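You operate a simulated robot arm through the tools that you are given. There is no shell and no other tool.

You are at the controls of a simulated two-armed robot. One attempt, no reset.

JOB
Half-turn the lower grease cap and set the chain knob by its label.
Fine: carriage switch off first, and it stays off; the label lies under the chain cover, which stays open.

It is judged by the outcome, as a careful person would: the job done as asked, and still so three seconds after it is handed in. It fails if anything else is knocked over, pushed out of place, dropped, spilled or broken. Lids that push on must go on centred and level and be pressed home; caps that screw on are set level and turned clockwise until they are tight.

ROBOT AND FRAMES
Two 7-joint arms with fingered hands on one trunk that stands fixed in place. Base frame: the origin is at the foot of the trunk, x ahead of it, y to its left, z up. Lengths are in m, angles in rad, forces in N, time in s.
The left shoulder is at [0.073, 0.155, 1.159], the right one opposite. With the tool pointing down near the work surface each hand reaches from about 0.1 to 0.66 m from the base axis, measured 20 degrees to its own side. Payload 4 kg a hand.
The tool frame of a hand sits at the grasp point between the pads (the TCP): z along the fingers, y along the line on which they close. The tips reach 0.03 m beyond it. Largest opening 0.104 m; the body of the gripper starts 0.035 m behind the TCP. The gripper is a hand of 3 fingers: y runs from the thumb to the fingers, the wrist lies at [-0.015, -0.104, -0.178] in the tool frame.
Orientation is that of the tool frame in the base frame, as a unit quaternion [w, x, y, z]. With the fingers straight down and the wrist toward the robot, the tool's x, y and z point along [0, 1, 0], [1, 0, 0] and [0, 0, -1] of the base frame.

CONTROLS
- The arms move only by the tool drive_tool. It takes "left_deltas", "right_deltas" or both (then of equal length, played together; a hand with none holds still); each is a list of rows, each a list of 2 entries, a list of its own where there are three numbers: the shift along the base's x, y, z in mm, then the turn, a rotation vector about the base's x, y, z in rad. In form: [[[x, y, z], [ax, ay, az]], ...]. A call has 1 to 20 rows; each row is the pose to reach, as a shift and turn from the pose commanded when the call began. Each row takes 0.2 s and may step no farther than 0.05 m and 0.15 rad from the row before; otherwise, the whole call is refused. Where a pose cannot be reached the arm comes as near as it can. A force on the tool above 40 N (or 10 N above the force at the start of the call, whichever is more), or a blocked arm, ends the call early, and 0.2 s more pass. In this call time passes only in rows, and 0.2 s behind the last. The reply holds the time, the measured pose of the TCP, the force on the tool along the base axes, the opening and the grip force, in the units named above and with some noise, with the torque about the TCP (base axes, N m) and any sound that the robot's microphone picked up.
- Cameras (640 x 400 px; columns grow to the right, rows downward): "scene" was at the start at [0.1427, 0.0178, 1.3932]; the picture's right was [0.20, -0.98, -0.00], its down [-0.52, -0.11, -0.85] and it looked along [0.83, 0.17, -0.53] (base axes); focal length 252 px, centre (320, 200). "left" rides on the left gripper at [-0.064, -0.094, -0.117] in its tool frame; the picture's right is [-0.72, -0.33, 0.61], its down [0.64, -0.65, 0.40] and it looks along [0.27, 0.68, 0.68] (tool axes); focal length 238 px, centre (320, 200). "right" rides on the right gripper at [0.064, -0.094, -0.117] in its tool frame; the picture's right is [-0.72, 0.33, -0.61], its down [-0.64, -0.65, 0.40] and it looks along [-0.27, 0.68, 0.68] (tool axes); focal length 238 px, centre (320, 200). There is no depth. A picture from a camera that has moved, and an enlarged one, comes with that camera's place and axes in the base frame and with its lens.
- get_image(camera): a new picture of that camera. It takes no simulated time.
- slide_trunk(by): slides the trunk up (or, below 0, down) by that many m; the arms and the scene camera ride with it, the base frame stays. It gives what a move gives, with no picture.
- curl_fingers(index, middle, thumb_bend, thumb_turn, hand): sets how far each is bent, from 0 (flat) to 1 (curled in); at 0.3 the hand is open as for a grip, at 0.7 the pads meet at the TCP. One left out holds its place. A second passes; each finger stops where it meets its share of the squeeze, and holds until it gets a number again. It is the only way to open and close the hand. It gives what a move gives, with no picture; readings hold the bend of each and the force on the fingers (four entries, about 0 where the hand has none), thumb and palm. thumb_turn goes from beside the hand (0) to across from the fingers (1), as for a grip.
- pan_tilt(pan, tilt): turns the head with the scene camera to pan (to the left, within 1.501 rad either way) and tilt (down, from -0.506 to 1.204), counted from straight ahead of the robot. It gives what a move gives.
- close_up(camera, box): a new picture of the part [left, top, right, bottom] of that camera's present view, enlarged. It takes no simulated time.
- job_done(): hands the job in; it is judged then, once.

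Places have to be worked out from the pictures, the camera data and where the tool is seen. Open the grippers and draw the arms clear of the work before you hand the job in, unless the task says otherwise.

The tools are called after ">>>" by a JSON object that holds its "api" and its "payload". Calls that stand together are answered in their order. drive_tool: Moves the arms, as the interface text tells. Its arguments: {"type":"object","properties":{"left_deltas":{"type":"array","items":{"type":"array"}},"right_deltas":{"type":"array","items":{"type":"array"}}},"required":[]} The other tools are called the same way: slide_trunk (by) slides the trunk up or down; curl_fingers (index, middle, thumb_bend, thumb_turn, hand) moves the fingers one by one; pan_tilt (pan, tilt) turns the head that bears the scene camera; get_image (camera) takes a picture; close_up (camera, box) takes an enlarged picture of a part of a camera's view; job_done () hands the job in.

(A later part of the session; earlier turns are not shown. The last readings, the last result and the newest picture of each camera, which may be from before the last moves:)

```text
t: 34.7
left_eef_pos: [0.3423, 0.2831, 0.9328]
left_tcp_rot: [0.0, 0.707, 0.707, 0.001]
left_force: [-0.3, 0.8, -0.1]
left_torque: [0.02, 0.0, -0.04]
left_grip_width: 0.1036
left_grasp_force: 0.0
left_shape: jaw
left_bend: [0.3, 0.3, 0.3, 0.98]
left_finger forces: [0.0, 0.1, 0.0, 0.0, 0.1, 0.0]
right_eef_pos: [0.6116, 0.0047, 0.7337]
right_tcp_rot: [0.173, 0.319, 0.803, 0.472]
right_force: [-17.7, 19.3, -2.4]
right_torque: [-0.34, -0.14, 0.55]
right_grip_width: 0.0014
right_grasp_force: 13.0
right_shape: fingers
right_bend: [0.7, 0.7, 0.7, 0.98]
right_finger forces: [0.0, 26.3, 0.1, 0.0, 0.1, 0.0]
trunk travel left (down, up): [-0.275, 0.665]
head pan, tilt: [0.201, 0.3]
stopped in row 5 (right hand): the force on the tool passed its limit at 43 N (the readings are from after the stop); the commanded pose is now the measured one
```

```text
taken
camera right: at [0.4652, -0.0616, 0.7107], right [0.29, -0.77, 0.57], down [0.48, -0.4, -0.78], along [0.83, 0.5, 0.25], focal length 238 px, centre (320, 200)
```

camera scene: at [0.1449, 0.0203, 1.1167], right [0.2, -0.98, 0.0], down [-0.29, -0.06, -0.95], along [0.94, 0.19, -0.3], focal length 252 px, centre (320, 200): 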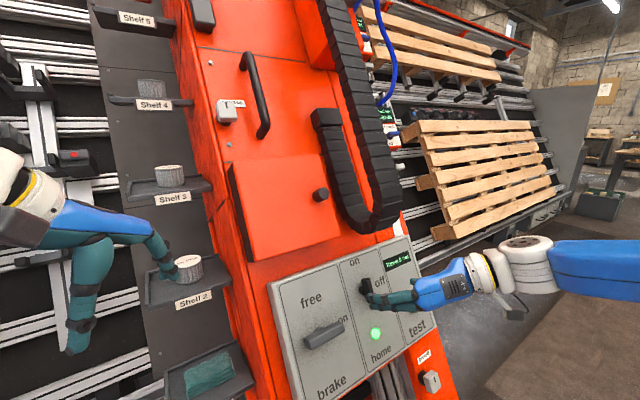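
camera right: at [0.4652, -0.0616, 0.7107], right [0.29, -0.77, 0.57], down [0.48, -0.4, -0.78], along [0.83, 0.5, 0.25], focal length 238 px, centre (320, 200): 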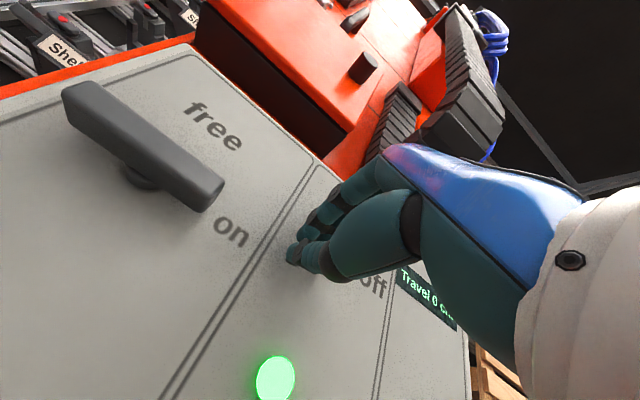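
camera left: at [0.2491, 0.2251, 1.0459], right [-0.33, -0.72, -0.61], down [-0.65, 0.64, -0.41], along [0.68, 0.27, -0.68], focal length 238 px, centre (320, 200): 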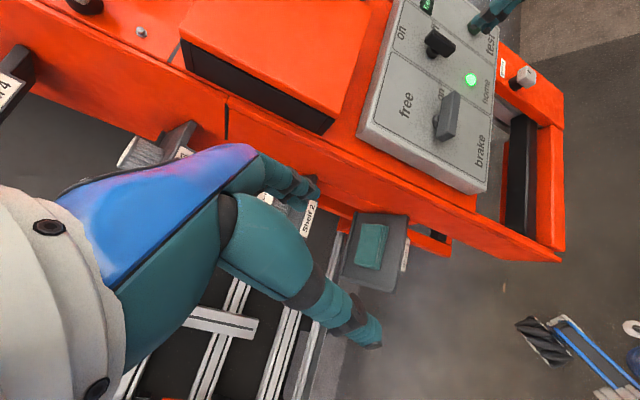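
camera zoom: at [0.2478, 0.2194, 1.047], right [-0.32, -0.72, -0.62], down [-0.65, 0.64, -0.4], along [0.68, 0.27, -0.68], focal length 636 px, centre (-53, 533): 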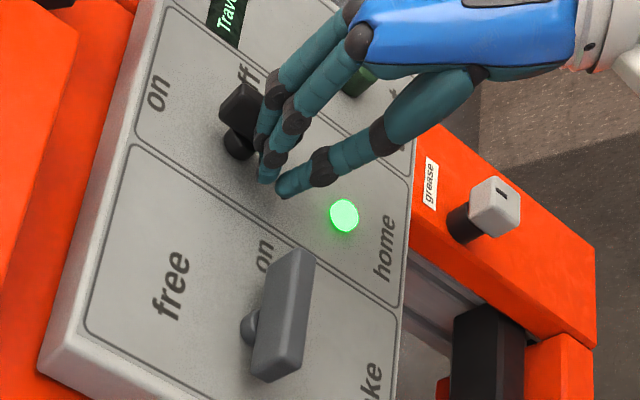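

It is rigid both ways, so it may need pressing (or pulling) to release, or more torque. I move in front of the bar's centre and press gently to see whether it yields inward.

>>> {"api": "drive_tool", "payload": {"right_deltas": [[[-7, 7, 0], [0, 0, 0]], [[-22, -8, 12], [0, 0, 0]], [[-37, -24, 25], [0, 0, 0]], [[-25, -29, 35], [0, 0, 0]], [[-12, -34, 45], [0, 0, 0]]]}}

>>> {"api": "drive_tool", "payload": {"right_deltas": [[[4, 4, -3.3], [0, 0, 0]], [[8, 8, -6.5], [0, 0, 0]], [[12, 12, -9.8], [0, 0, 0]], [[16, 16, -13], [0, 0, 0]]]}}

>>> {"api": "close_up", "payload": {"camera": "left", "box": [360, 0, 560, 150]}}

>>> {"api": "get_image", "payload": {"camera": "right"}}

```text
t: 35.9
left_eef_pos: [0.3414, 0.2819, 0.932]
left_tcp_rot: [-0.001, 0.707, 0.707, 0.002]
left_force: [0.1, 0.6, -0.6]
left_torque: [0.02, 0.0, -0.01]
left_grip_width: 0.1036
left_grasp_force: 0.2
left_shape: jaw
left_bend: [0.3, 0.3, 0.3, 0.98]
left_finger forces: [0.0, 0.0, 0.0, 0.1, 0.0, 0.0]
right_eef_pos: [0.6047, -0.036, 0.779]
right_tcp_rot: [0.175, 0.323, 0.802, 0.47]
right_force: [0.3, 0.0, 0.9]
right_torque: [-0.04, 0.01, 0.01]
right_grip_width: 0.0012
right_grasp_force: 0.1
right_shape: fingers
right_bend: [0.7, 0.7, 0.7, 0.98]
right_finger forces: [0.1, 0.0, 0.0, 0.0, 0.0, 0.1]
trunk travel left (down, up): [-0.275, 0.665]
head pan, tilt: [0.201, 0.3]
```

```text
t: 36.9
left_eef_pos: [0.3424, 0.282, 0.9326]
left_tcp_rot: [0.0, 0.708, 0.707, 0.003]
left_force: [-0.2, 0.3, 0.4]
left_torque: [-0.01, -0.01, -0.01]
left_grip_width: 0.1035
left_grasp_force: 0.0
left_shape: jaw
left_bend: [0.3, 0.3, 0.3, 0.98]
left_finger forces: [0.0, 0.0, 0.1, 0.0, 0.1, 0.1]
right_eef_pos: [0.6177, -0.0188, 0.7658]
right_tcp_rot: [0.175, 0.323, 0.802, 0.471]
right_force: [0.0, -0.8, 0.0]
right_torque: [-0.02, 0.0, 0.02]
right_grip_width: 0.0012
right_grasp_force: 0.5
right_shape: fingers
right_bend: [0.7, 0.7, 0.7, 0.98]
right_finger forces: [0.0, 0.4, 0.0, 0.0, 0.1, 0.0]
trunk travel left (down, up): [-0.275, 0.665]
head pan, tilt: [0.201, 0.3]
```

```text
2.67 times, centred on (460, 75) of left
camera zoom: at [0.2482, 0.2181, 1.0473], right [-0.33, -0.72, -0.62], down [-0.65, 0.64, -0.4], along [0.68, 0.27, -0.68], focal length 636 px, centre (-53, 533)
```

zoom: 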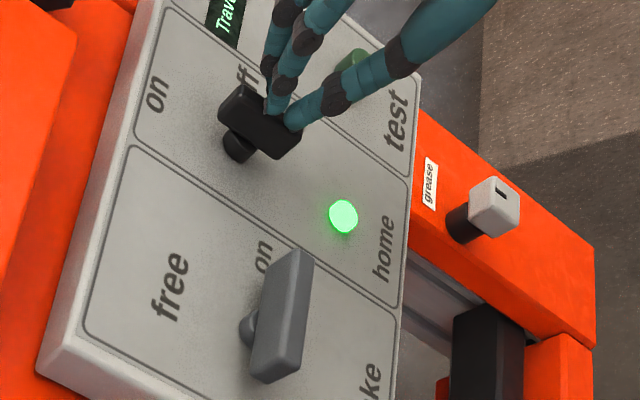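

```text
taken
camera right: at [0.4719, -0.0828, 0.7421], right [0.28, -0.77, 0.57], down [0.47, -0.41, -0.78], along [0.83, 0.49, 0.25], focal length 238 px, centre (320, 200)
```

right: 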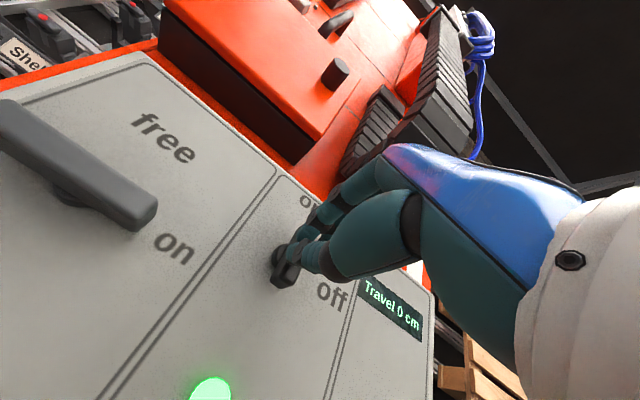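

The tips are just at the bar's front face (about 34 mm off the panel). I press inward in small steps.

>>> {"api": "drive_tool", "payload": {"right_deltas": [[[2, 2, -1.6], [0, 0, 0]], [[4, 4, -3.3], [0, 0, 0]], [[6, 6, -4.9], [0, 0, 0]], [[8, 8, -6.5], [0, 0, 0]], [[10, 10, -8.2], [0, 0, 0]]]}}

>>> {"api": "close_up", "payload": {"camera": "left", "box": [360, 0, 560, 150]}}

```text
t: 37.7
left_eef_pos: [0.3392, 0.2774, 0.9361]
left_tcp_rot: [-0.001, 0.706, 0.709, 0.005]
left_force: [0.0, 0.4, -0.2]
left_torque: [-0.01, 0.0, 0.05]
left_grip_width: 0.1035
left_grasp_force: 0.1
left_shape: jaw
left_bend: [0.3, 0.3, 0.3, 0.98]
left_finger forces: [0.0, 0.0, 0.1, 0.0, 0.0, 0.0]
right_eef_pos: [0.6221, -0.0175, 0.7689]
right_tcp_rot: [0.179, 0.32, 0.798, 0.478]
right_force: [-27.2, -27.4, 11.9]
right_torque: [-0.6, 0.65, 0.13]
right_grip_width: 0.0045
right_grasp_force: 20.5
right_shape: fingers
right_bend: [0.7, 0.7, 0.7, 0.97]
right_finger forces: [0.1, 0.6, 0.0, 0.0, 40.3, 0.0]
trunk travel left (down, up): [-0.275, 0.665]
head pan, tilt: [0.201, 0.3]
stopped in row 4 (right hand): the force on the tool passed its limit at 43 N (the readings are from after the stop); the commanded pose is now the measured one
```

```text
2.67 times, centred on (460, 75) of left
camera zoom: at [0.2433, 0.2128, 1.05], right [-0.32, -0.71, -0.62], down [-0.65, 0.64, -0.4], along [0.69, 0.28, -0.67], focal length 636 px, centre (-53, 533)
```

zoom: 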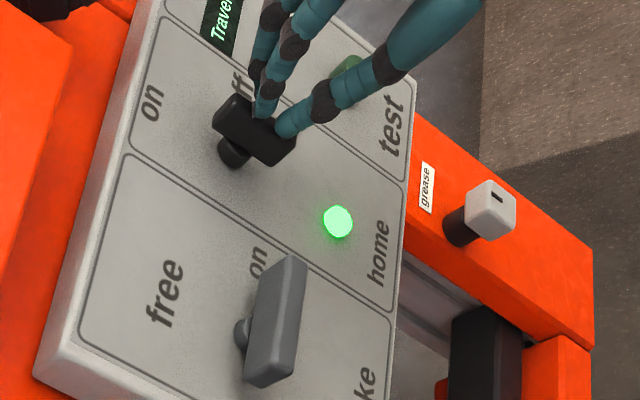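

Pressing doesn't do anything either. I back off and study the switch closely from the wrist camera for a latch or collar.

>>> {"api": "drive_tool", "payload": {"right_deltas": [[[-15, -15, 12], [0, 0, 0]], [[-30, -30, 20], [0, 0, 0]], [[-40, -50, 20], [0, 0, 0]], [[-50, -80, 10], [0, 0, 0]]]}}

>>> {"api": "get_image", "payload": {"camera": "right"}}

>>> {"api": "close_up", "payload": {"camera": "right", "box": [170, 170, 330, 290]}}

>>> {"api": "close_up", "payload": {"camera": "scene", "box": [345, 260, 395, 310]}}

>>> {"api": "close_up", "payload": {"camera": "left", "box": [410, 10, 470, 70]}}

```text
t: 38.7
left_eef_pos: [0.3426, 0.2807, 0.9322]
left_tcp_rot: [-0.001, 0.706, 0.708, 0.002]
left_force: [-0.5, 0.4, -0.2]
left_torque: [-0.02, -0.03, 0.0]
left_grip_width: 0.1038
left_grasp_force: 0.0
left_shape: jaw
left_bend: [0.3, 0.3, 0.3, 0.98]
left_finger forces: [0.0, 0.0, 0.1, 0.0, 0.0, 0.0]
right_eef_pos: [0.5748, -0.0934, 0.7742]
right_tcp_rot: [0.177, 0.321, 0.801, 0.473]
right_force: [-0.2, 0.0, -0.8]
right_torque: [0.02, -0.04, 0.03]
right_grip_width: 0.0007
right_grasp_force: 0.2
right_shape: fingers
right_bend: [0.7, 0.7, 0.7, 0.97]
right_finger forces: [0.0, 0.1, 0.0, 0.1, 0.0, 0.0]
trunk travel left (down, up): [-0.275, 0.665]
head pan, tilt: [0.201, 0.3]
```

```text
taken
camera right: at [0.4277, -0.1579, 0.7506], right [0.28, -0.77, 0.57], down [0.48, -0.4, -0.78], along [0.83, 0.49, 0.26], focal length 238 px, centre (320, 200)
```

right: 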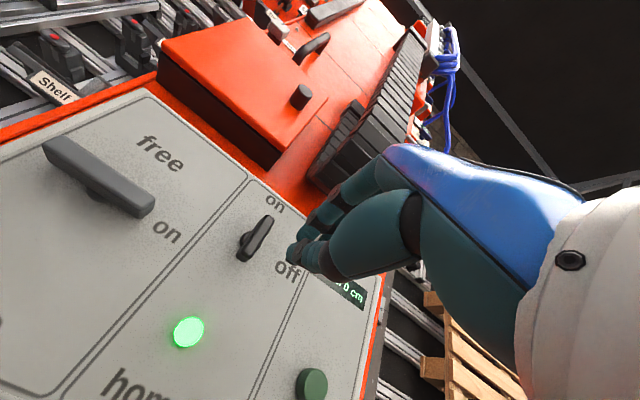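

```text
3.33 times, centred on (250, 230) of right
camera zoom: at [0.4277, -0.1579, 0.7506], right [0.28, -0.77, 0.57], down [0.48, -0.4, -0.78], along [0.83, 0.49, 0.26], focal length 794 px, centre (553, 100)
```

zoom: 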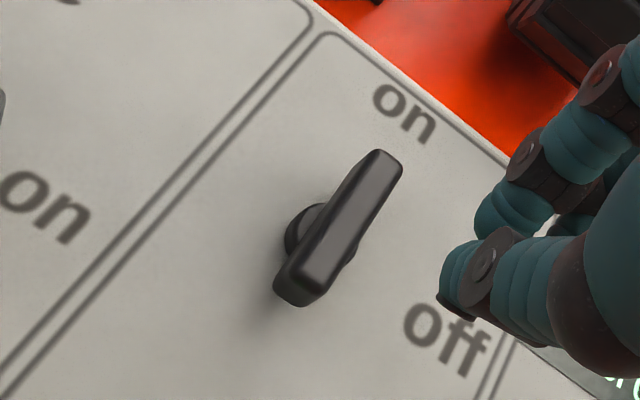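

```text
8.00 times, centred on (370, 285) of scene
camera zoom: at [0.1438, 0.0188, 1.117], right [0.2, -0.98, 0.0], down [-0.29, -0.06, -0.95], along [0.94, 0.19, -0.3], focal length 2016 px, centre (-80, -480)
```

zoom: 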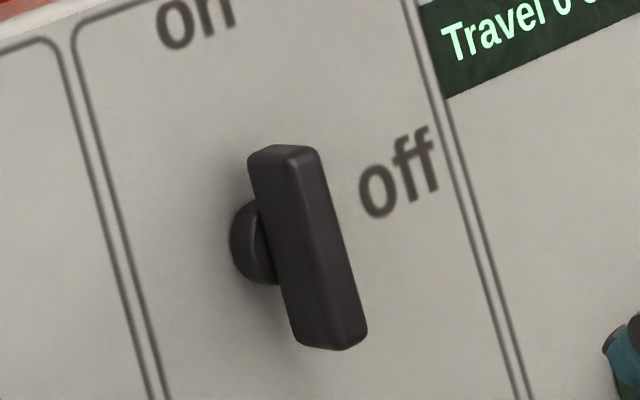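

```text
6.67 times, centred on (440, 40) of left
camera zoom: at [0.2476, 0.2183, 1.0474], right [-0.32, -0.72, -0.62], down [-0.65, 0.64, -0.4], along [0.68, 0.27, -0.68], focal length 1589 px, centre (-480, 1267)
```

zoom: 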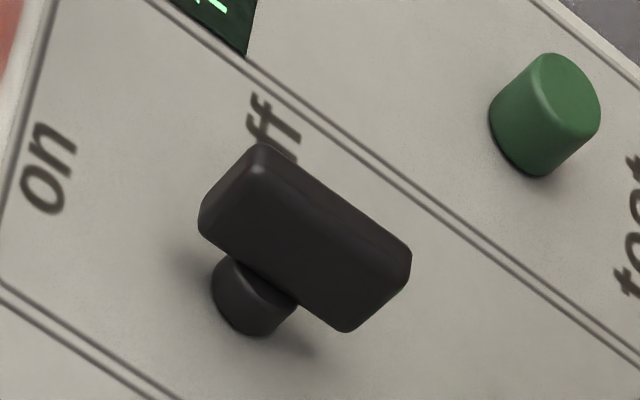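

The handle looks like a plain T-knob. Before forcing anything, I look around the machine for other controls, particularly on the moving carriage higher up.

>>> {"api": "pan_tilt", "payload": {"pan": 0.15, "tilt": -0.25}}

>>> {"api": "get_image", "payload": {"camera": "scene"}}

>>> {"api": "close_up", "payload": {"camera": "scene", "box": [240, 150, 480, 400]}}

>>> {"api": "pan_tilt", "payload": {"pan": -0.4, "tilt": 0.2}}

>>> {"api": "get_image", "payload": {"camera": "scene"}}

>>> {"api": "pan_tilt", "payload": {"pan": 0.9, "tilt": 0.2}}

>>> {"api": "get_image", "payload": {"camera": "scene"}}

```text
t: 39.7
left_eef_pos: [0.3431, 0.2805, 0.932]
left_tcp_rot: [-0.001, 0.707, 0.708, 0.001]
left_force: [-0.7, -0.1, 1.0]
left_torque: [0.03, 0.0, 0.01]
left_grip_width: 0.1038
left_grasp_force: 0.0
left_shape: jaw
left_bend: [0.3, 0.3, 0.3, 0.98]
left_finger forces: [0.0, 0.0, 0.0, 0.1, 0.0, 0.0]
right_eef_pos: [0.575, -0.0943, 0.7735]
right_tcp_rot: [0.176, 0.322, 0.802, 0.472]
right_force: [0.3, -0.1, 0.2]
right_torque: [0.0, -0.05, -0.01]
right_grip_width: 0.0009
right_grasp_force: 0.1
right_shape: fingers
right_bend: [0.7, 0.7, 0.7, 0.97]
right_finger forces: [0.0, 0.0, 0.0, 0.0, 0.0, 0.0]
trunk travel left (down, up): [-0.275, 0.665]
head pan, tilt: [0.15, -0.25]
```

```text
taken
camera scene: at [0.1333, 0.0119, 1.166], right [0.15, -0.99, 0.0], down [0.24, 0.04, -0.97], along [0.96, 0.14, 0.24], focal length 252 px, centre (320, 200)
```

scene: 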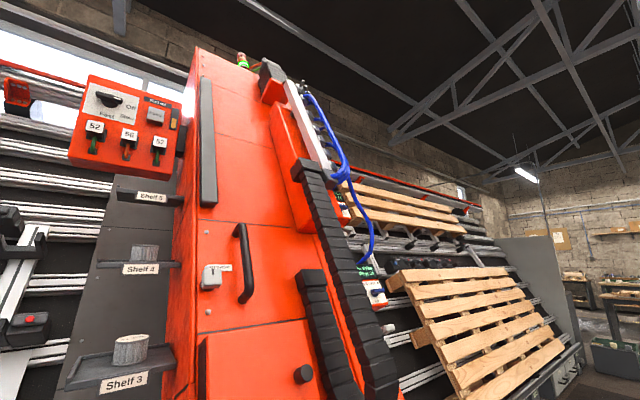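

```text
1.60 times, centred on (360, 275) of scene
camera zoom: at [0.1333, 0.0119, 1.166], right [0.15, -0.99, 0.0], down [0.24, 0.04, -0.97], along [0.96, 0.14, 0.24], focal length 403 px, centre (256, 80)
```

zoom: 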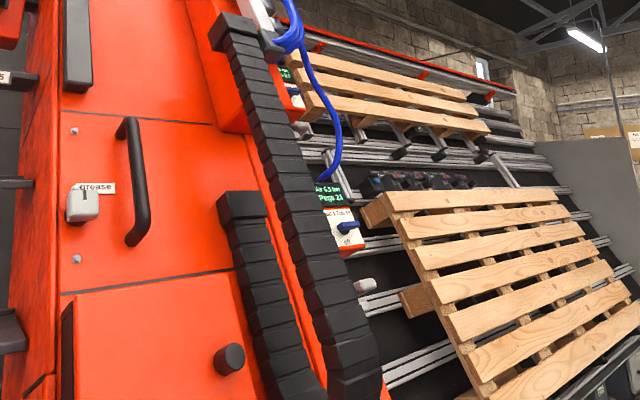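

```text
t: 40.7
left_eef_pos: [0.3439, 0.2815, 0.9325]
left_tcp_rot: [-0.001, 0.707, 0.707, 0.001]
left_force: [-1.0, 0.2, 0.9]
left_torque: [-0.01, -0.03, 0.0]
left_grip_width: 0.1034
left_grasp_force: 0.0
left_shape: jaw
left_bend: [0.3, 0.3, 0.3, 0.98]
left_finger forces: [0.0, 0.1, 0.0, 0.0, 0.0, 0.0]
right_eef_pos: [0.575, -0.0936, 0.7734]
right_tcp_rot: [0.177, 0.322, 0.801, 0.473]
right_force: [-0.5, 0.3, 0.5]
right_torque: [0.0, -0.01, -0.01]
right_grip_width: 0.0011
right_grasp_force: 0.0
right_shape: fingers
right_bend: [0.7, 0.7, 0.7, 0.97]
right_finger forces: [0.0, 0.0, 0.0, 0.0, 0.1, 0.1]
trunk travel left (down, up): [-0.275, 0.665]
head pan, tilt: [-0.4, 0.201]
```

```text
taken
camera scene: at [0.139, -0.0365, 1.1262], right [-0.39, -0.92, 0.0], down [-0.18, 0.08, -0.98], along [0.9, -0.38, -0.2], focal length 252 px, centre (320, 200)
```

scene: 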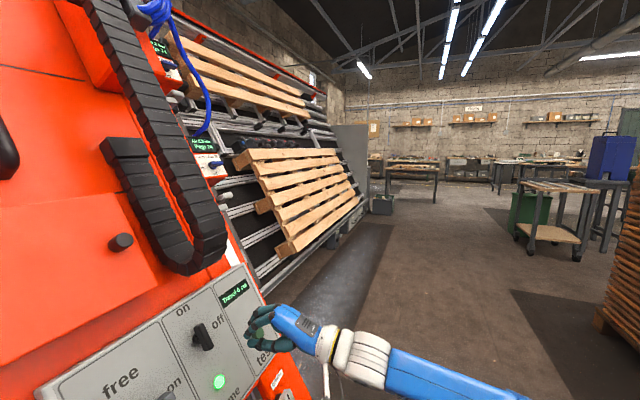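

```text
t: 42.1
left_eef_pos: [0.344, 0.2809, 0.9317]
left_tcp_rot: [-0.001, 0.707, 0.707, 0.001]
left_force: [0.4, -0.5, 0.6]
left_torque: [0.02, 0.02, 0.0]
left_grip_width: 0.1037
left_grasp_force: 0.1
left_shape: jaw
left_bend: [0.3, 0.3, 0.3, 0.98]
left_finger forces: [0.0, 0.0, 0.0, 0.0, 0.0, 0.0]
right_eef_pos: [0.5752, -0.0935, 0.774]
right_tcp_rot: [0.176, 0.321, 0.801, 0.473]
right_force: [-0.3, 0.2, -0.2]
right_torque: [0.02, 0.02, 0.0]
right_grip_width: 0.0009
right_grasp_force: 0.2
right_shape: fingers
right_bend: [0.7, 0.7, 0.7, 0.97]
right_finger forces: [0.1, 0.0, 0.0, 0.0, 0.1, 0.0]
trunk travel left (down, up): [-0.275, 0.665]
head pan, tilt: [0.901, 0.201]
```

```text
taken
camera scene: at [0.111, 0.0728, 1.1262], right [0.78, -0.62, 0.0], down [-0.13, -0.16, -0.98], along [0.61, 0.77, -0.2], focal length 252 px, centre (320, 200)
```

scene: 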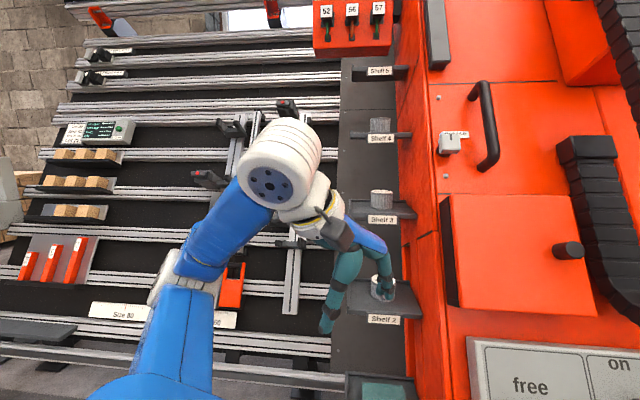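

There's a display box with a green button at the far left on the rack. I zoom in on it.

>>> {"api": "close_up", "payload": {"camera": "scene", "box": [0, 90, 180, 310]}}

>>> {"api": "close_up", "payload": {"camera": "scene", "box": [50, 100, 150, 160]}}

>>> {"api": "close_up", "payload": {"camera": "scene", "box": [420, 80, 640, 320]}}

>>> {"api": "pan_tilt", "payload": {"pan": 0.75, "tilt": -0.2}}

>>> {"api": "get_image", "payload": {"camera": "scene"}}

```text
1.82 times, centred on (90, 200) of scene
camera zoom: at [0.111, 0.0728, 1.1262], right [0.78, -0.62, 0.0], down [-0.13, -0.16, -0.98], along [0.61, 0.77, -0.2], focal length 458 px, centre (738, 200)
```

zoom: 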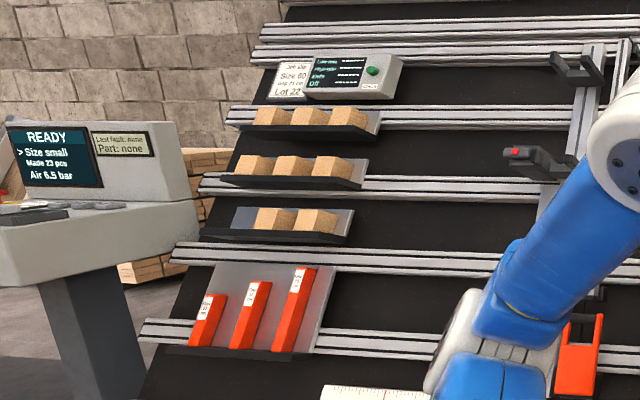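

```text
6.40 times, centred on (100, 130) of scene
camera zoom: at [0.111, 0.0728, 1.1262], right [0.78, -0.62, 0.0], down [-0.13, -0.16, -0.98], along [0.61, 0.77, -0.2], focal length 1613 px, centre (1728, 648)
```

zoom: 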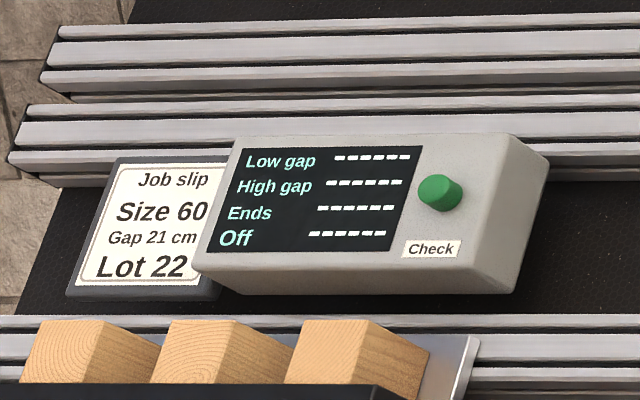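

```text
1.67 times, centred on (530, 200) of scene
camera zoom: at [0.111, 0.0728, 1.1262], right [0.78, -0.62, 0.0], down [-0.13, -0.16, -0.98], along [0.61, 0.77, -0.2], focal length 420 px, centre (-30, 200)
```

zoom: 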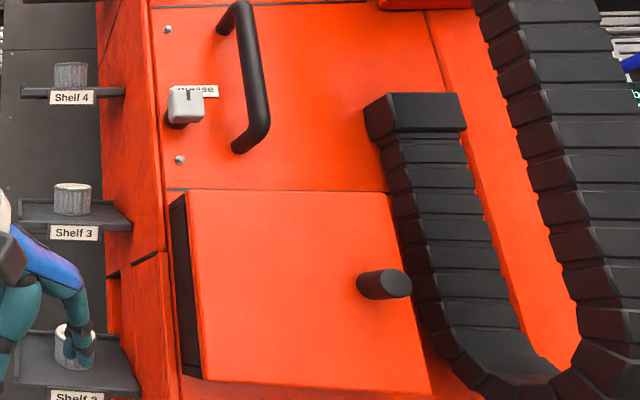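

```text
t: 43.0
left_eef_pos: [0.3423, 0.2808, 0.9323]
left_tcp_rot: [-0.001, 0.708, 0.707, 0.001]
left_force: [0.2, -0.5, 0.2]
left_torque: [-0.03, 0.0, 0.01]
left_grip_width: 0.1036
left_grasp_force: 0.0
left_shape: jaw
left_bend: [0.3, 0.3, 0.3, 0.98]
left_finger forces: [0.0, 0.1, 0.1, 0.0, 0.0, 0.0]
right_eef_pos: [0.5751, -0.094, 0.7731]
right_tcp_rot: [0.176, 0.322, 0.801, 0.472]
right_force: [-0.1, 0.4, 1.1]
right_torque: [-0.04, 0.0, -0.03]
right_grip_width: 0.0011
right_grasp_force: 0.0
right_shape: fingers
right_bend: [0.7, 0.7, 0.7, 0.97]
right_finger forces: [0.1, 0.0, 0.0, 0.0, 0.1, 0.0]
trunk travel left (down, up): [-0.275, 0.665]
head pan, tilt: [0.75, -0.201]
```

```text
taken
camera scene: at [0.114, 0.0565, 1.162], right [0.68, -0.73, 0.0], down [0.14, 0.14, -0.98], along [0.72, 0.67, 0.2], focal length 252 px, centre (320, 200)
```

scene: 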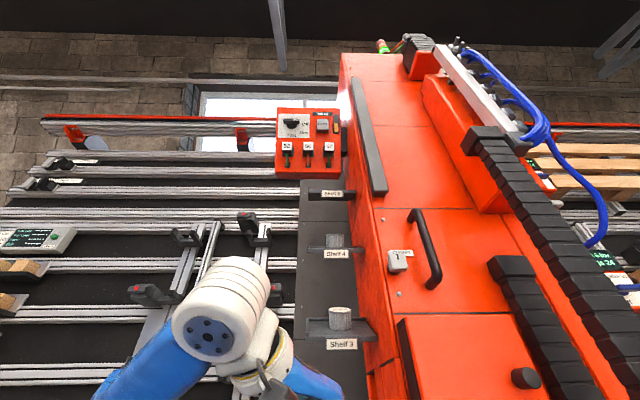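

The switch seems completely rigid, so I should make sure it is the right control. In the first pictures something black with blue sat on the machine's right flank; I take the right wrist camera round to look at that side.

>>> {"api": "drive_tool", "payload": {"right_deltas": [[[4, -26, -2], [-0.0874, -0.0874, 0.0714]], [[8, -52, -4], [-0.1748, -0.1748, 0.1428]], [[12, -78, -6], [-0.2622, -0.2622, 0.2142]], [[16, -104, -8], [-0.3496, -0.3496, 0.2856]], [[20, -130, -10], [-0.437, -0.437, 0.357]], [[24, -156, -12], [-0.5244, -0.5244, 0.4284]], [[28, -182, -14], [-0.6118, -0.6118, 0.4998]], [[32, -208, -16], [-0.6992, -0.6992, 0.5712]], [[36, -234, -18], [-0.7866, -0.7866, 0.6426]], [[40, -260, -20], [-0.874, -0.874, 0.714]], [[45, -286, -23], [-0.961, -0.961, 0.785]]]}}

>>> {"api": "get_image", "payload": {"camera": "right"}}

>>> {"api": "pan_tilt", "payload": {"pan": 0.0, "tilt": 0.5}}

>>> {"api": "get_image", "payload": {"camera": "scene"}}

```text
t: 45.4
left_eef_pos: [0.3428, 0.28, 0.9316]
left_tcp_rot: [-0.001, 0.707, 0.707, 0.001]
left_force: [0.4, -0.5, -1.0]
left_torque: [0.03, 0.02, 0.02]
left_grip_width: 0.1038
left_grasp_force: 0.1
left_shape: jaw
left_bend: [0.3, 0.3, 0.3, 0.98]
left_finger forces: [0.0, 0.1, 0.1, 0.0, 0.1, 0.0]
right_eef_pos: [0.6574, -0.3737, 0.7734]
right_tcp_rot: [0.433, -0.315, 0.819, 0.206]
right_force: [0.2, 0.5, -0.1]
right_torque: [0.02, -0.03, -0.03]
right_grip_width: 0.0011
right_grasp_force: 0.0
right_shape: fingers
right_bend: [0.7, 0.7, 0.7, 0.97]
right_finger forces: [0.1, 0.2, 0.0, 0.0, 0.1, 0.0]
right hand out of reach, approached as far as the arm can: row 10, 11
trunk travel left (down, up): [-0.275, 0.665]
head pan, tilt: [0.75, -0.201]
```

```text
taken
camera right: at [0.6285, -0.5346, 0.7783], right [-0.28, 0.1, 0.96], down [0.96, -0.01, 0.28], along [0.03, 0.99, -0.1], focal length 238 px, centre (320, 200)
```

right: 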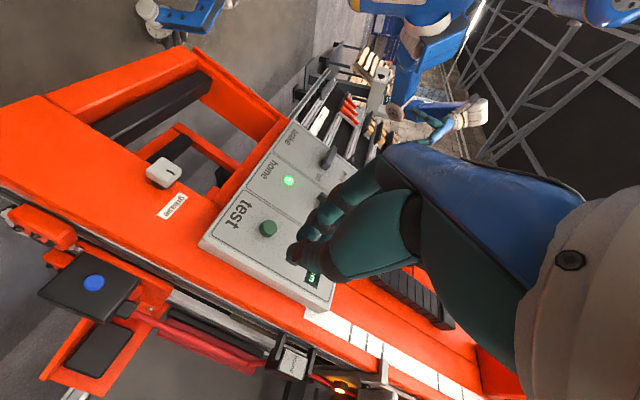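

```text
t: 46.5
left_eef_pos: [0.3435, 0.2806, 0.9315]
left_tcp_rot: [-0.001, 0.707, 0.707, 0.002]
left_force: [0.5, 0.1, 0.0]
left_torque: [-0.03, 0.01, -0.01]
left_grip_width: 0.1039
left_grasp_force: 0.1
left_shape: jaw
left_bend: [0.3, 0.3, 0.3, 0.98]
left_finger forces: [0.0, 0.0, 0.0, 0.0, 0.1, 0.0]
right_eef_pos: [0.6576, -0.3745, 0.7761]
right_tcp_rot: [0.435, -0.312, 0.819, 0.205]
right_force: [0.3, -1.1, 0.2]
right_torque: [0.02, 0.0, -0.01]
right_grip_width: 0.001
right_grasp_force: 0.1
right_shape: fingers
right_bend: [0.7, 0.7, 0.7, 0.97]
right_finger forces: [0.0, 0.0, 0.0, 0.1, 0.1, 0.0]
trunk travel left (down, up): [-0.275, 0.665]
head pan, tilt: [0.0, 0.499]
```

```text
taken
camera scene: at [0.1445, -0.0007, 1.0985], right [0.0, -1.0, 0.0], down [-0.48, 0.0, -0.88], along [0.88, 0.0, -0.48], focal length 252 px, centre (320, 200)
```

scene: 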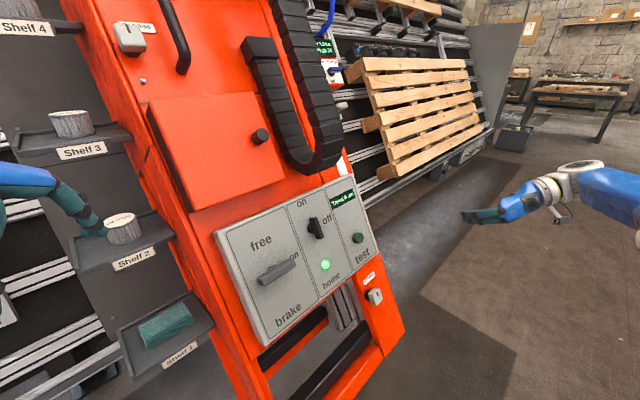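

On the right flank there's a black pad with a blue button, a grey labelled box, and other parts. I zoom in on those.

>>> {"api": "close_up", "payload": {"camera": "right", "box": [0, 190, 200, 400]}}

>>> {"api": "close_up", "payload": {"camera": "right", "box": [230, 310, 420, 400]}}

>>> {"api": "close_up", "payload": {"camera": "right", "box": [120, 120, 360, 320]}}

```text
1.90 times, centred on (100, 295) of right
camera zoom: at [0.6274, -0.5355, 0.7788], right [-0.28, 0.1, 0.96], down [0.96, -0.01, 0.28], along [0.04, 0.99, -0.1], focal length 454 px, centre (739, 19)
```

zoom: 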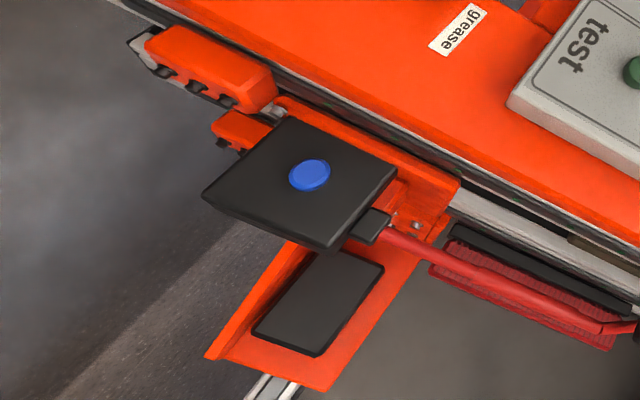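

```text
3.37 times, centred on (325, 355) of right
camera zoom: at [0.6274, -0.5355, 0.7788], right [-0.28, 0.1, 0.96], down [0.96, -0.01, 0.28], along [0.04, 0.99, -0.1], focal length 803 px, centre (303, -322)
```

zoom: 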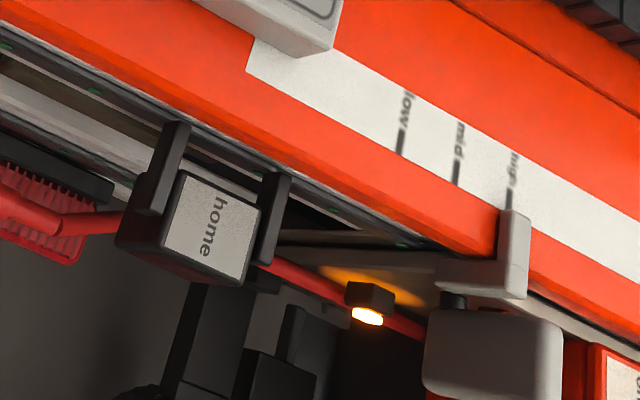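

```text
2.00 times, centred on (240, 220) of right
camera zoom: at [0.6274, -0.5355, 0.7788], right [-0.28, 0.1, 0.96], down [0.96, -0.01, 0.28], along [0.04, 0.99, -0.1], focal length 477 px, centre (480, 160)
```

zoom: 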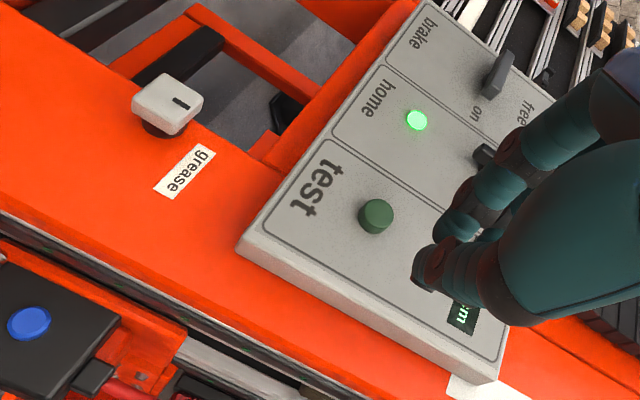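

That flank holds the travelling peg unit (with its own "home" box), so the panel rotary with the home lamp is still the carriage switch. I go back to it, opened, to take a centred and much firmer grip.

>>> {"api": "curl_fingers", "payload": {"hand": "right", "index": 0.3, "middle": 0.3, "thumb_bend": 0.3, "thumb_turn": 1.0}}

>>> {"api": "drive_tool", "payload": {"right_deltas": [[[-6, 36, 3], [0, 0, 0]], [[-11, 72, 6], [0, 0, 0]], [[-17, 108, 9], [0, 0, 0]], [[-22, 144, 12], [0, 0, 0]], [[-28, 180, 15], [0, 0, 0]], [[-34, 216, 18], [0, 0, 0]], [[-39, 250, 21], [0, 0, 0]], [[-45, 286, 23], [0, 0, 0]]]}}

>>> {"api": "get_image", "payload": {"camera": "right"}}

```text
t: 47.5
left_eef_pos: [0.3428, 0.2798, 0.9328]
left_tcp_rot: [-0.001, 0.707, 0.707, 0.001]
left_force: [0.3, 1.0, -0.8]
left_torque: [-0.02, -0.02, -0.02]
left_grip_width: 0.1037
left_grasp_force: 0.0
left_shape: jaw
left_bend: [0.3, 0.3, 0.3, 0.98]
left_finger forces: [0.1, 0.0, 0.0, 0.1, 0.0, 0.1]
right_eef_pos: [0.6551, -0.3761, 0.7765]
right_tcp_rot: [0.435, -0.312, 0.819, 0.205]
right_force: [-0.9, -0.7, 0.4]
right_torque: [-0.01, -0.02, -0.02]
right_grip_width: 0.1027
right_grasp_force: 0.1
right_shape: fingers
right_bend: [0.3, 0.3, 0.3, 0.98]
right_finger forces: [0.0, 0.1, 0.1, 0.0, 0.1, 0.0]
trunk travel left (down, up): [-0.275, 0.665]
head pan, tilt: [0.0, 0.499]
```

```text
t: 49.3
left_eef_pos: [0.3433, 0.282, 0.932]
left_tcp_rot: [-0.002, 0.707, 0.707, 0.002]
left_force: [0.2, 0.5, 0.4]
left_torque: [0.02, 0.0, 0.0]
left_grip_width: 0.1035
left_grasp_force: 0.0
left_shape: jaw
left_bend: [0.3, 0.3, 0.3, 0.98]
left_finger forces: [0.0, 0.1, 0.0, 0.1, 0.1, 0.1]
right_eef_pos: [0.6129, -0.0878, 0.7992]
right_tcp_rot: [0.434, -0.313, 0.82, 0.204]
right_force: [0.5, -0.2, -0.1]
right_torque: [-0.05, -0.01, -0.02]
right_grip_width: 0.1027
right_grasp_force: 0.1
right_shape: fingers
right_bend: [0.3, 0.3, 0.3, 0.98]
right_finger forces: [0.0, 0.1, 0.0, 0.1, 0.1, 0.1]
right hand out of reach, approached as far as the arm can: row 1, 2
trunk travel left (down, up): [-0.275, 0.665]
head pan, tilt: [0.0, 0.499]
```

```text
taken
camera right: at [0.5834, -0.2486, 0.8028], right [-0.28, 0.1, 0.96], down [0.96, -0.01, 0.28], along [0.04, 0.99, -0.1], focal length 238 px, centre (320, 200)
```

right: 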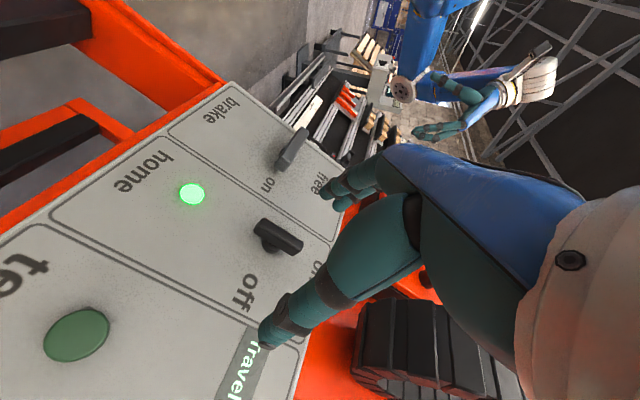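

I line up squarely on the handle's axis and advance.

>>> {"api": "drive_tool", "payload": {"right_deltas": [[[-4, 30, -10], [-0.005, -0.039, 0.01]], [[-6, 63, -21], [-0.01, -0.078, 0.02]], [[3, 72, -28], [-0.01, -0.078, 0.02]], [[12, 81, -36], [-0.01, -0.078, 0.02]], [[21, 90, -43], [-0.01, -0.078, 0.02]]]}}

>>> {"api": "curl_fingers", "payload": {"hand": "right", "index": 0.85, "middle": 0.85, "thumb_bend": 0.85}}

>>> {"api": "get_image", "payload": {"camera": "right"}}

>>> {"api": "close_up", "payload": {"camera": "left", "box": [360, 0, 560, 150]}}

```text
t: 50.5
left_eef_pos: [0.343, 0.2816, 0.9319]
left_tcp_rot: [-0.001, 0.707, 0.707, 0.001]
left_force: [0.3, -0.5, -0.2]
left_torque: [-0.03, 0.03, 0.01]
left_grip_width: 0.1036
left_grasp_force: 0.1
left_shape: jaw
left_bend: [0.3, 0.3, 0.3, 0.98]
left_finger forces: [0.0, 0.0, 0.0, 0.0, 0.0, 0.1]
right_eef_pos: [0.634, 0.0021, 0.7565]
right_tcp_rot: [0.463, -0.33, 0.8, 0.193]
right_force: [0.2, 1.2, -0.3]
right_torque: [0.0, -0.02, 0.05]
right_grip_width: 0.1027
right_grasp_force: 0.1
right_shape: fingers
right_bend: [0.3, 0.3, 0.3, 0.98]
right_finger forces: [0.0, 0.0, 0.1, 0.1, 0.1, 0.0]
trunk travel left (down, up): [-0.275, 0.665]
head pan, tilt: [0.0, 0.499]
```

```text
t: 51.5
left_eef_pos: [0.3436, 0.2826, 0.9314]
left_tcp_rot: [-0.001, 0.707, 0.707, 0.001]
left_force: [0.2, -0.3, 0.3]
left_torque: [0.01, 0.0, 0.02]
left_grip_width: 0.1038
left_grasp_force: 0.1
left_shape: jaw
left_bend: [0.3, 0.3, 0.3, 0.98]
left_finger forces: [0.0, 0.0, 0.1, 0.0, 0.0, 0.2]
right_eef_pos: [0.6341, 0.0034, 0.7567]
right_tcp_rot: [0.462, -0.331, 0.8, 0.193]
right_force: [7.8, 4.9, -1.3]
right_torque: [-0.06, -0.14, -0.08]
right_grip_width: 0.0091
right_grasp_force: 19.5
right_shape: fingers
right_bend: [0.72, 0.71, 0.66, 1.0]
right_finger forces: [8.4, 9.4, 0.0, 0.0, 20.1, 0.1]
trunk travel left (down, up): [-0.275, 0.665]
head pan, tilt: [0.0, 0.499]
```

```text
taken
camera right: at [0.6077, -0.1588, 0.7584], right [-0.35, 0.11, 0.93], down [0.94, 0.01, 0.35], along [0.03, 0.99, -0.1], focal length 238 px, centre (320, 200)
```

right: 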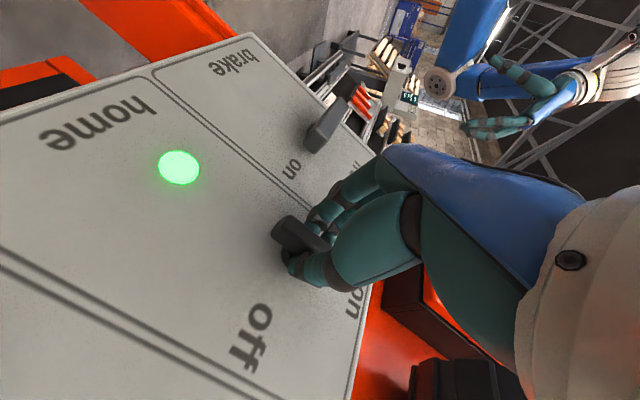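

```text
2.67 times, centred on (460, 75) of left
camera zoom: at [0.2496, 0.2192, 1.0466], right [-0.33, -0.72, -0.62], down [-0.65, 0.64, -0.4], along [0.68, 0.27, -0.68], focal length 636 px, centre (-53, 533)
```

zoom: 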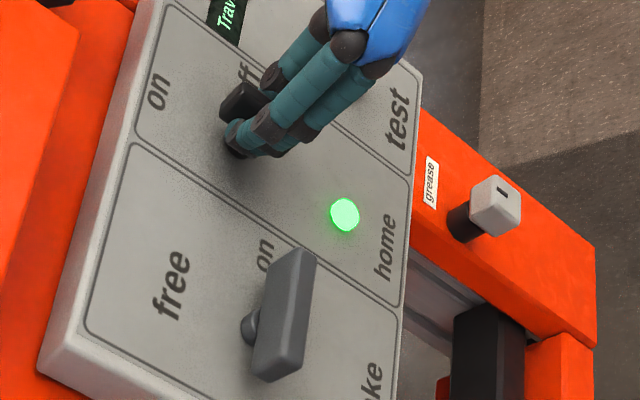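

I have a firm, centred grip (about 20 N). I first test a gentle pull outward.

>>> {"api": "drive_tool", "payload": {"right_deltas": [[[-2, -2, 1.6], [0, 0, 0]], [[-4, -4, 3.3], [0, 0, 0]], [[-6, -6, 5], [0, 0, 0]]]}}

>>> {"api": "close_up", "payload": {"camera": "left", "box": [360, 0, 560, 150]}}

```text
t: 52.3
left_eef_pos: [0.3452, 0.2832, 0.9314]
left_tcp_rot: [-0.001, 0.708, 0.707, 0.0]
left_force: [-0.3, 0.4, -0.1]
left_torque: [-0.03, -0.04, -0.02]
left_grip_width: 0.1036
left_grasp_force: 0.1
left_shape: jaw
left_bend: [0.3, 0.3, 0.3, 0.98]
left_finger forces: [0.0, 0.1, 0.0, 0.0, 0.0, 0.1]
right_eef_pos: [0.6282, -0.0044, 0.7591]
right_tcp_rot: [0.461, -0.331, 0.8, 0.193]
right_force: [15.7, 16.0, -7.2]
right_torque: [0.04, -0.04, 0.06]
right_grip_width: 0.0092
right_grasp_force: 16.6
right_shape: fingers
right_bend: [0.72, 0.71, 0.66, 1.0]
right_finger forces: [8.1, 8.9, 0.0, 0.0, 16.6, 0.0]
trunk travel left (down, up): [-0.275, 0.665]
head pan, tilt: [0.0, 0.499]
```

```text
2.67 times, centred on (460, 75) of left
camera zoom: at [0.2512, 0.2203, 1.0458], right [-0.33, -0.72, -0.61], down [-0.65, 0.64, -0.4], along [0.68, 0.27, -0.68], focal length 636 px, centre (-53, 533)
```

zoom: 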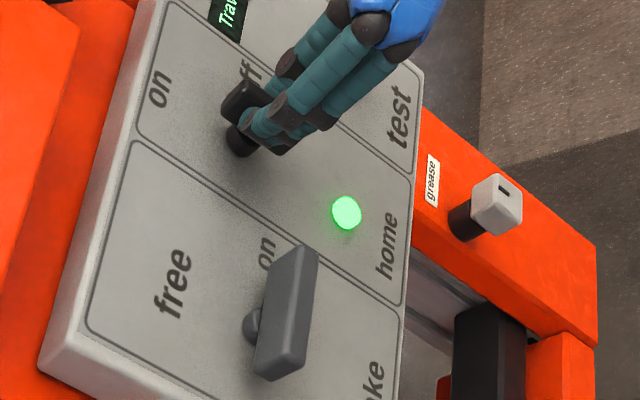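

It slips rather than pulling out. I move back in and test a twist counter-clockwise with the firm grip, small angle.

>>> {"api": "drive_tool", "payload": {"right_deltas": [[[4, 4, -2.5], [0, 0, 0]], [[7, 7, -4.5], [0, 0, 0]]]}}

>>> {"api": "drive_tool", "payload": {"right_deltas": [[[0, 0, 0], [-0.0612, -0.0612, 0.05]], [[0, 0, 0], [-0.1224, -0.1224, 0.1]], [[0, 0, 0], [-0.1836, -0.1836, 0.15]], [[0, 0, 0], [-0.2448, -0.2448, 0.2]]]}}

>>> {"api": "get_image", "payload": {"camera": "right"}}

>>> {"api": "close_up", "payload": {"camera": "left", "box": [360, 0, 560, 150]}}

```text
t: 52.9
left_eef_pos: [0.3406, 0.278, 0.9341]
left_tcp_rot: [-0.001, 0.706, 0.709, 0.004]
left_force: [0.0, 1.1, 1.0]
left_torque: [0.0, 0.01, -0.02]
left_grip_width: 0.1039
left_grasp_force: 0.1
left_shape: jaw
left_bend: [0.3, 0.3, 0.3, 0.98]
left_finger forces: [0.0, 0.0, 0.0, 0.1, 0.0, 0.1]
right_eef_pos: [0.63, -0.0009, 0.7578]
right_tcp_rot: [0.462, -0.331, 0.799, 0.194]
right_force: [-14.2, -12.4, 2.3]
right_torque: [-0.25, 0.04, -0.04]
right_grip_width: 0.0085
right_grasp_force: 23.7
right_shape: fingers
right_bend: [0.73, 0.72, 0.66, 1.0]
right_finger forces: [11.6, 13.0, 0.0, 0.0, 23.3, 0.0]
trunk travel left (down, up): [-0.275, 0.665]
head pan, tilt: [0.0, 0.499]
```

```text
t: 53.9
left_eef_pos: [0.3433, 0.2742, 0.9338]
left_tcp_rot: [-0.003, 0.707, 0.707, 0.003]
left_force: [0.1, 0.0, -0.3]
left_torque: [0.04, -0.01, 0.02]
left_grip_width: 0.1033
left_grasp_force: 0.1
left_shape: jaw
left_bend: [0.3, 0.3, 0.3, 0.98]
left_finger forces: [0.0, 0.0, 0.0, 0.0, 0.0, 0.0]
right_eef_pos: [0.6446, 0.0386, 0.8009]
right_tcp_rot: [0.473, -0.477, 0.735, 0.096]
right_force: [-9.3, -8.4, -15.0]
right_torque: [2.14, -1.11, -0.63]
right_grip_width: 0.0
right_grasp_force: 0.1
right_shape: fingers
right_bend: [0.73, 0.74, 0.74, 1.0]
right_finger forces: [0.1, 0.1, 0.0, 0.0, 0.1, 0.1]
right hand out of reach, approached as far as the arm can: row 1, 2, 3, 4
trunk travel left (down, up): [-0.275, 0.665]
head pan, tilt: [0.0, 0.499]
```

```text
taken
camera right: at [0.6428, -0.1204, 0.8427], right [-0.56, 0.25, 0.79], down [0.82, 0.29, 0.49], along [-0.11, 0.93, -0.36], focal length 238 px, centre (320, 200)
```

right: 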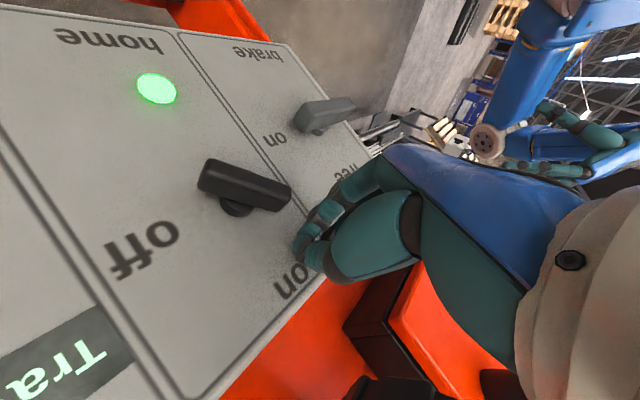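

```text
2.67 times, centred on (460, 75) of left
camera zoom: at [0.2499, 0.2097, 1.0479], right [-0.33, -0.71, -0.62], down [-0.65, 0.65, -0.4], along [0.68, 0.28, -0.68], focal length 636 px, centre (-53, 533)
```

zoom: 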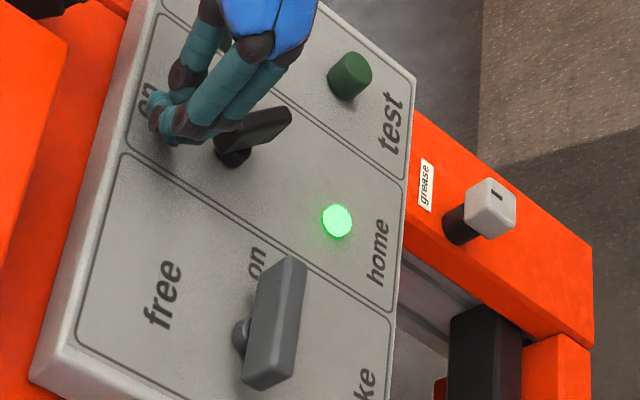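

The hand drifted (limit of reach in that direction) and slipped off upward, but the bar has visibly rotated counter-clockwise. I look at it from the scene camera.

>>> {"api": "close_up", "payload": {"camera": "scene", "box": [260, 160, 420, 290]}}

>>> {"api": "close_up", "payload": {"camera": "right", "box": [80, 80, 400, 300]}}

```text
3.08 times, centred on (340, 225) of scene
camera zoom: at [0.1463, -0.0085, 1.0977], right [0.0, -1.0, -0.01], down [-0.48, 0.01, -0.88], along [0.88, 0.0, -0.48], focal length 775 px, centre (258, 123)
```

zoom: 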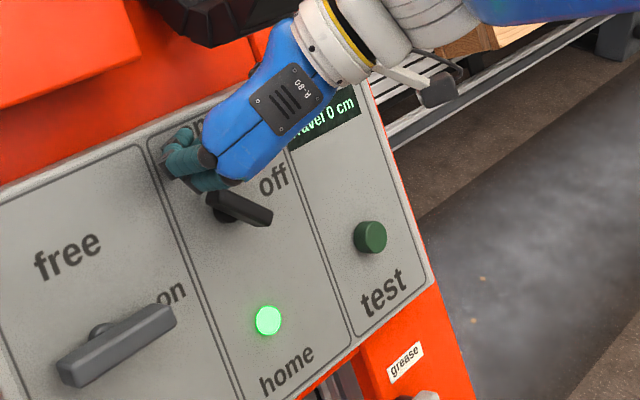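

```text
1.82 times, centred on (240, 190) of right
camera zoom: at [0.6428, -0.1204, 0.8427], right [-0.56, 0.25, 0.79], down [0.82, 0.29, 0.49], along [-0.11, 0.93, -0.36], focal length 433 px, centre (466, 218)
```

zoom: 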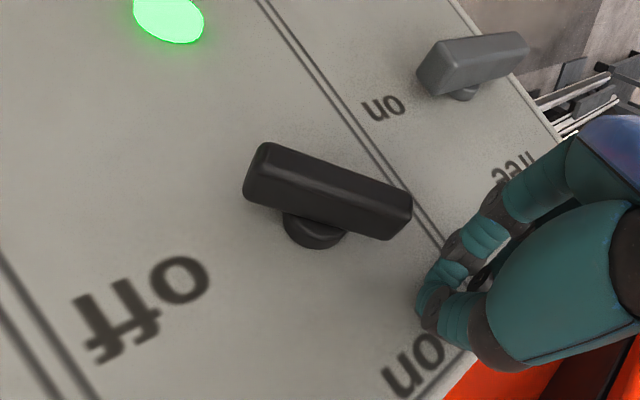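

The bar has turned about 50° counter-clockwise, so clockwise was its end stop; the bar must lie level to point at "off". I back away and reopen the hand, then take a pinch squared to the bar for the last ~40°.

>>> {"api": "drive_tool", "payload": {"right_deltas": [[[-12, -12, 10], [0, 0, 0]], [[-25, -25, 20], [0, 0, 0]], [[-37, -37, 30], [0, 0, 0]], [[-50, -50, 40], [0, 0, 0]]]}}

>>> {"api": "curl_fingers", "payload": {"hand": "right", "index": 0.3, "middle": 0.3, "thumb_bend": 0.3}}

>>> {"api": "close_up", "payload": {"camera": "scene", "box": [260, 160, 420, 290]}}

>>> {"api": "get_image", "payload": {"camera": "right"}}

```text
t: 54.9
left_eef_pos: [0.3414, 0.2825, 0.9327]
left_tcp_rot: [0.0, 0.707, 0.708, 0.002]
left_force: [0.3, 0.5, -0.5]
left_torque: [-0.02, -0.01, -0.01]
left_grip_width: 0.1037
left_grasp_force: 0.0
left_shape: jaw
left_bend: [0.3, 0.3, 0.3, 0.98]
left_finger forces: [0.0, 0.1, 0.0, 0.0, 0.0, 0.0]
right_eef_pos: [0.593, -0.0038, 0.8461]
right_tcp_rot: [0.471, -0.477, 0.737, 0.091]
right_force: [0.9, -0.4, -1.1]
right_torque: [-0.01, -0.03, 0.01]
right_grip_width: 0.0
right_grasp_force: 0.0
right_shape: fingers
right_bend: [0.73, 0.74, 0.74, 1.0]
right_finger forces: [0.1, 0.0, 0.0, 0.0, 0.1, 0.1]
trunk travel left (down, up): [-0.275, 0.665]
head pan, tilt: [0.0, 0.499]
```

```text
t: 55.9
left_eef_pos: [0.3436, 0.2819, 0.9325]
left_tcp_rot: [-0.001, 0.707, 0.707, 0.001]
left_force: [-0.5, -0.4, -0.6]
left_torque: [-0.04, 0.03, 0.01]
left_grip_width: 0.1038
left_grasp_force: 0.1
left_shape: jaw
left_bend: [0.3, 0.3, 0.3, 0.98]
left_finger forces: [0.0, 0.0, 0.0, 0.1, 0.0, 0.1]
right_eef_pos: [0.5938, -0.0052, 0.8457]
right_tcp_rot: [0.471, -0.476, 0.737, 0.091]
right_force: [0.1, 0.9, 0.8]
right_torque: [-0.02, 0.05, -0.01]
right_grip_width: 0.1023
right_grasp_force: 0.1
right_shape: fingers
right_bend: [0.3, 0.3, 0.3, 1.0]
right_finger forces: [0.0, 0.0, 0.1, 0.0, 0.0, 0.0]
trunk travel left (down, up): [-0.275, 0.665]
head pan, tilt: [0.0, 0.499]
```

```text
3.08 times, centred on (340, 225) of scene
camera zoom: at [0.1444, 0.0004, 1.0984], right [0.0, -1.0, 0.0], down [-0.48, 0.0, -0.88], along [0.88, 0.0, -0.48], focal length 775 px, centre (258, 123)
```

zoom: 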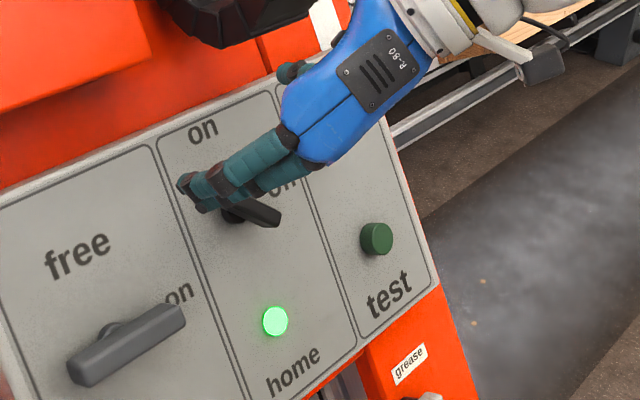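

```text
taken
camera right: at [0.5924, -0.1632, 0.8878], right [-0.55, 0.26, 0.79], down [0.83, 0.28, 0.49], along [-0.1, 0.92, -0.37], focal length 238 px, centre (320, 200)
```

right: 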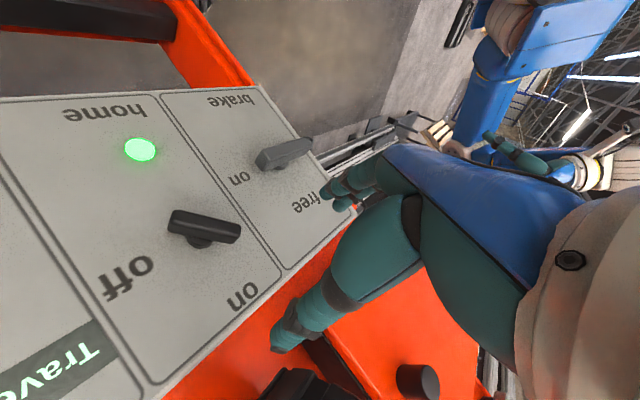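

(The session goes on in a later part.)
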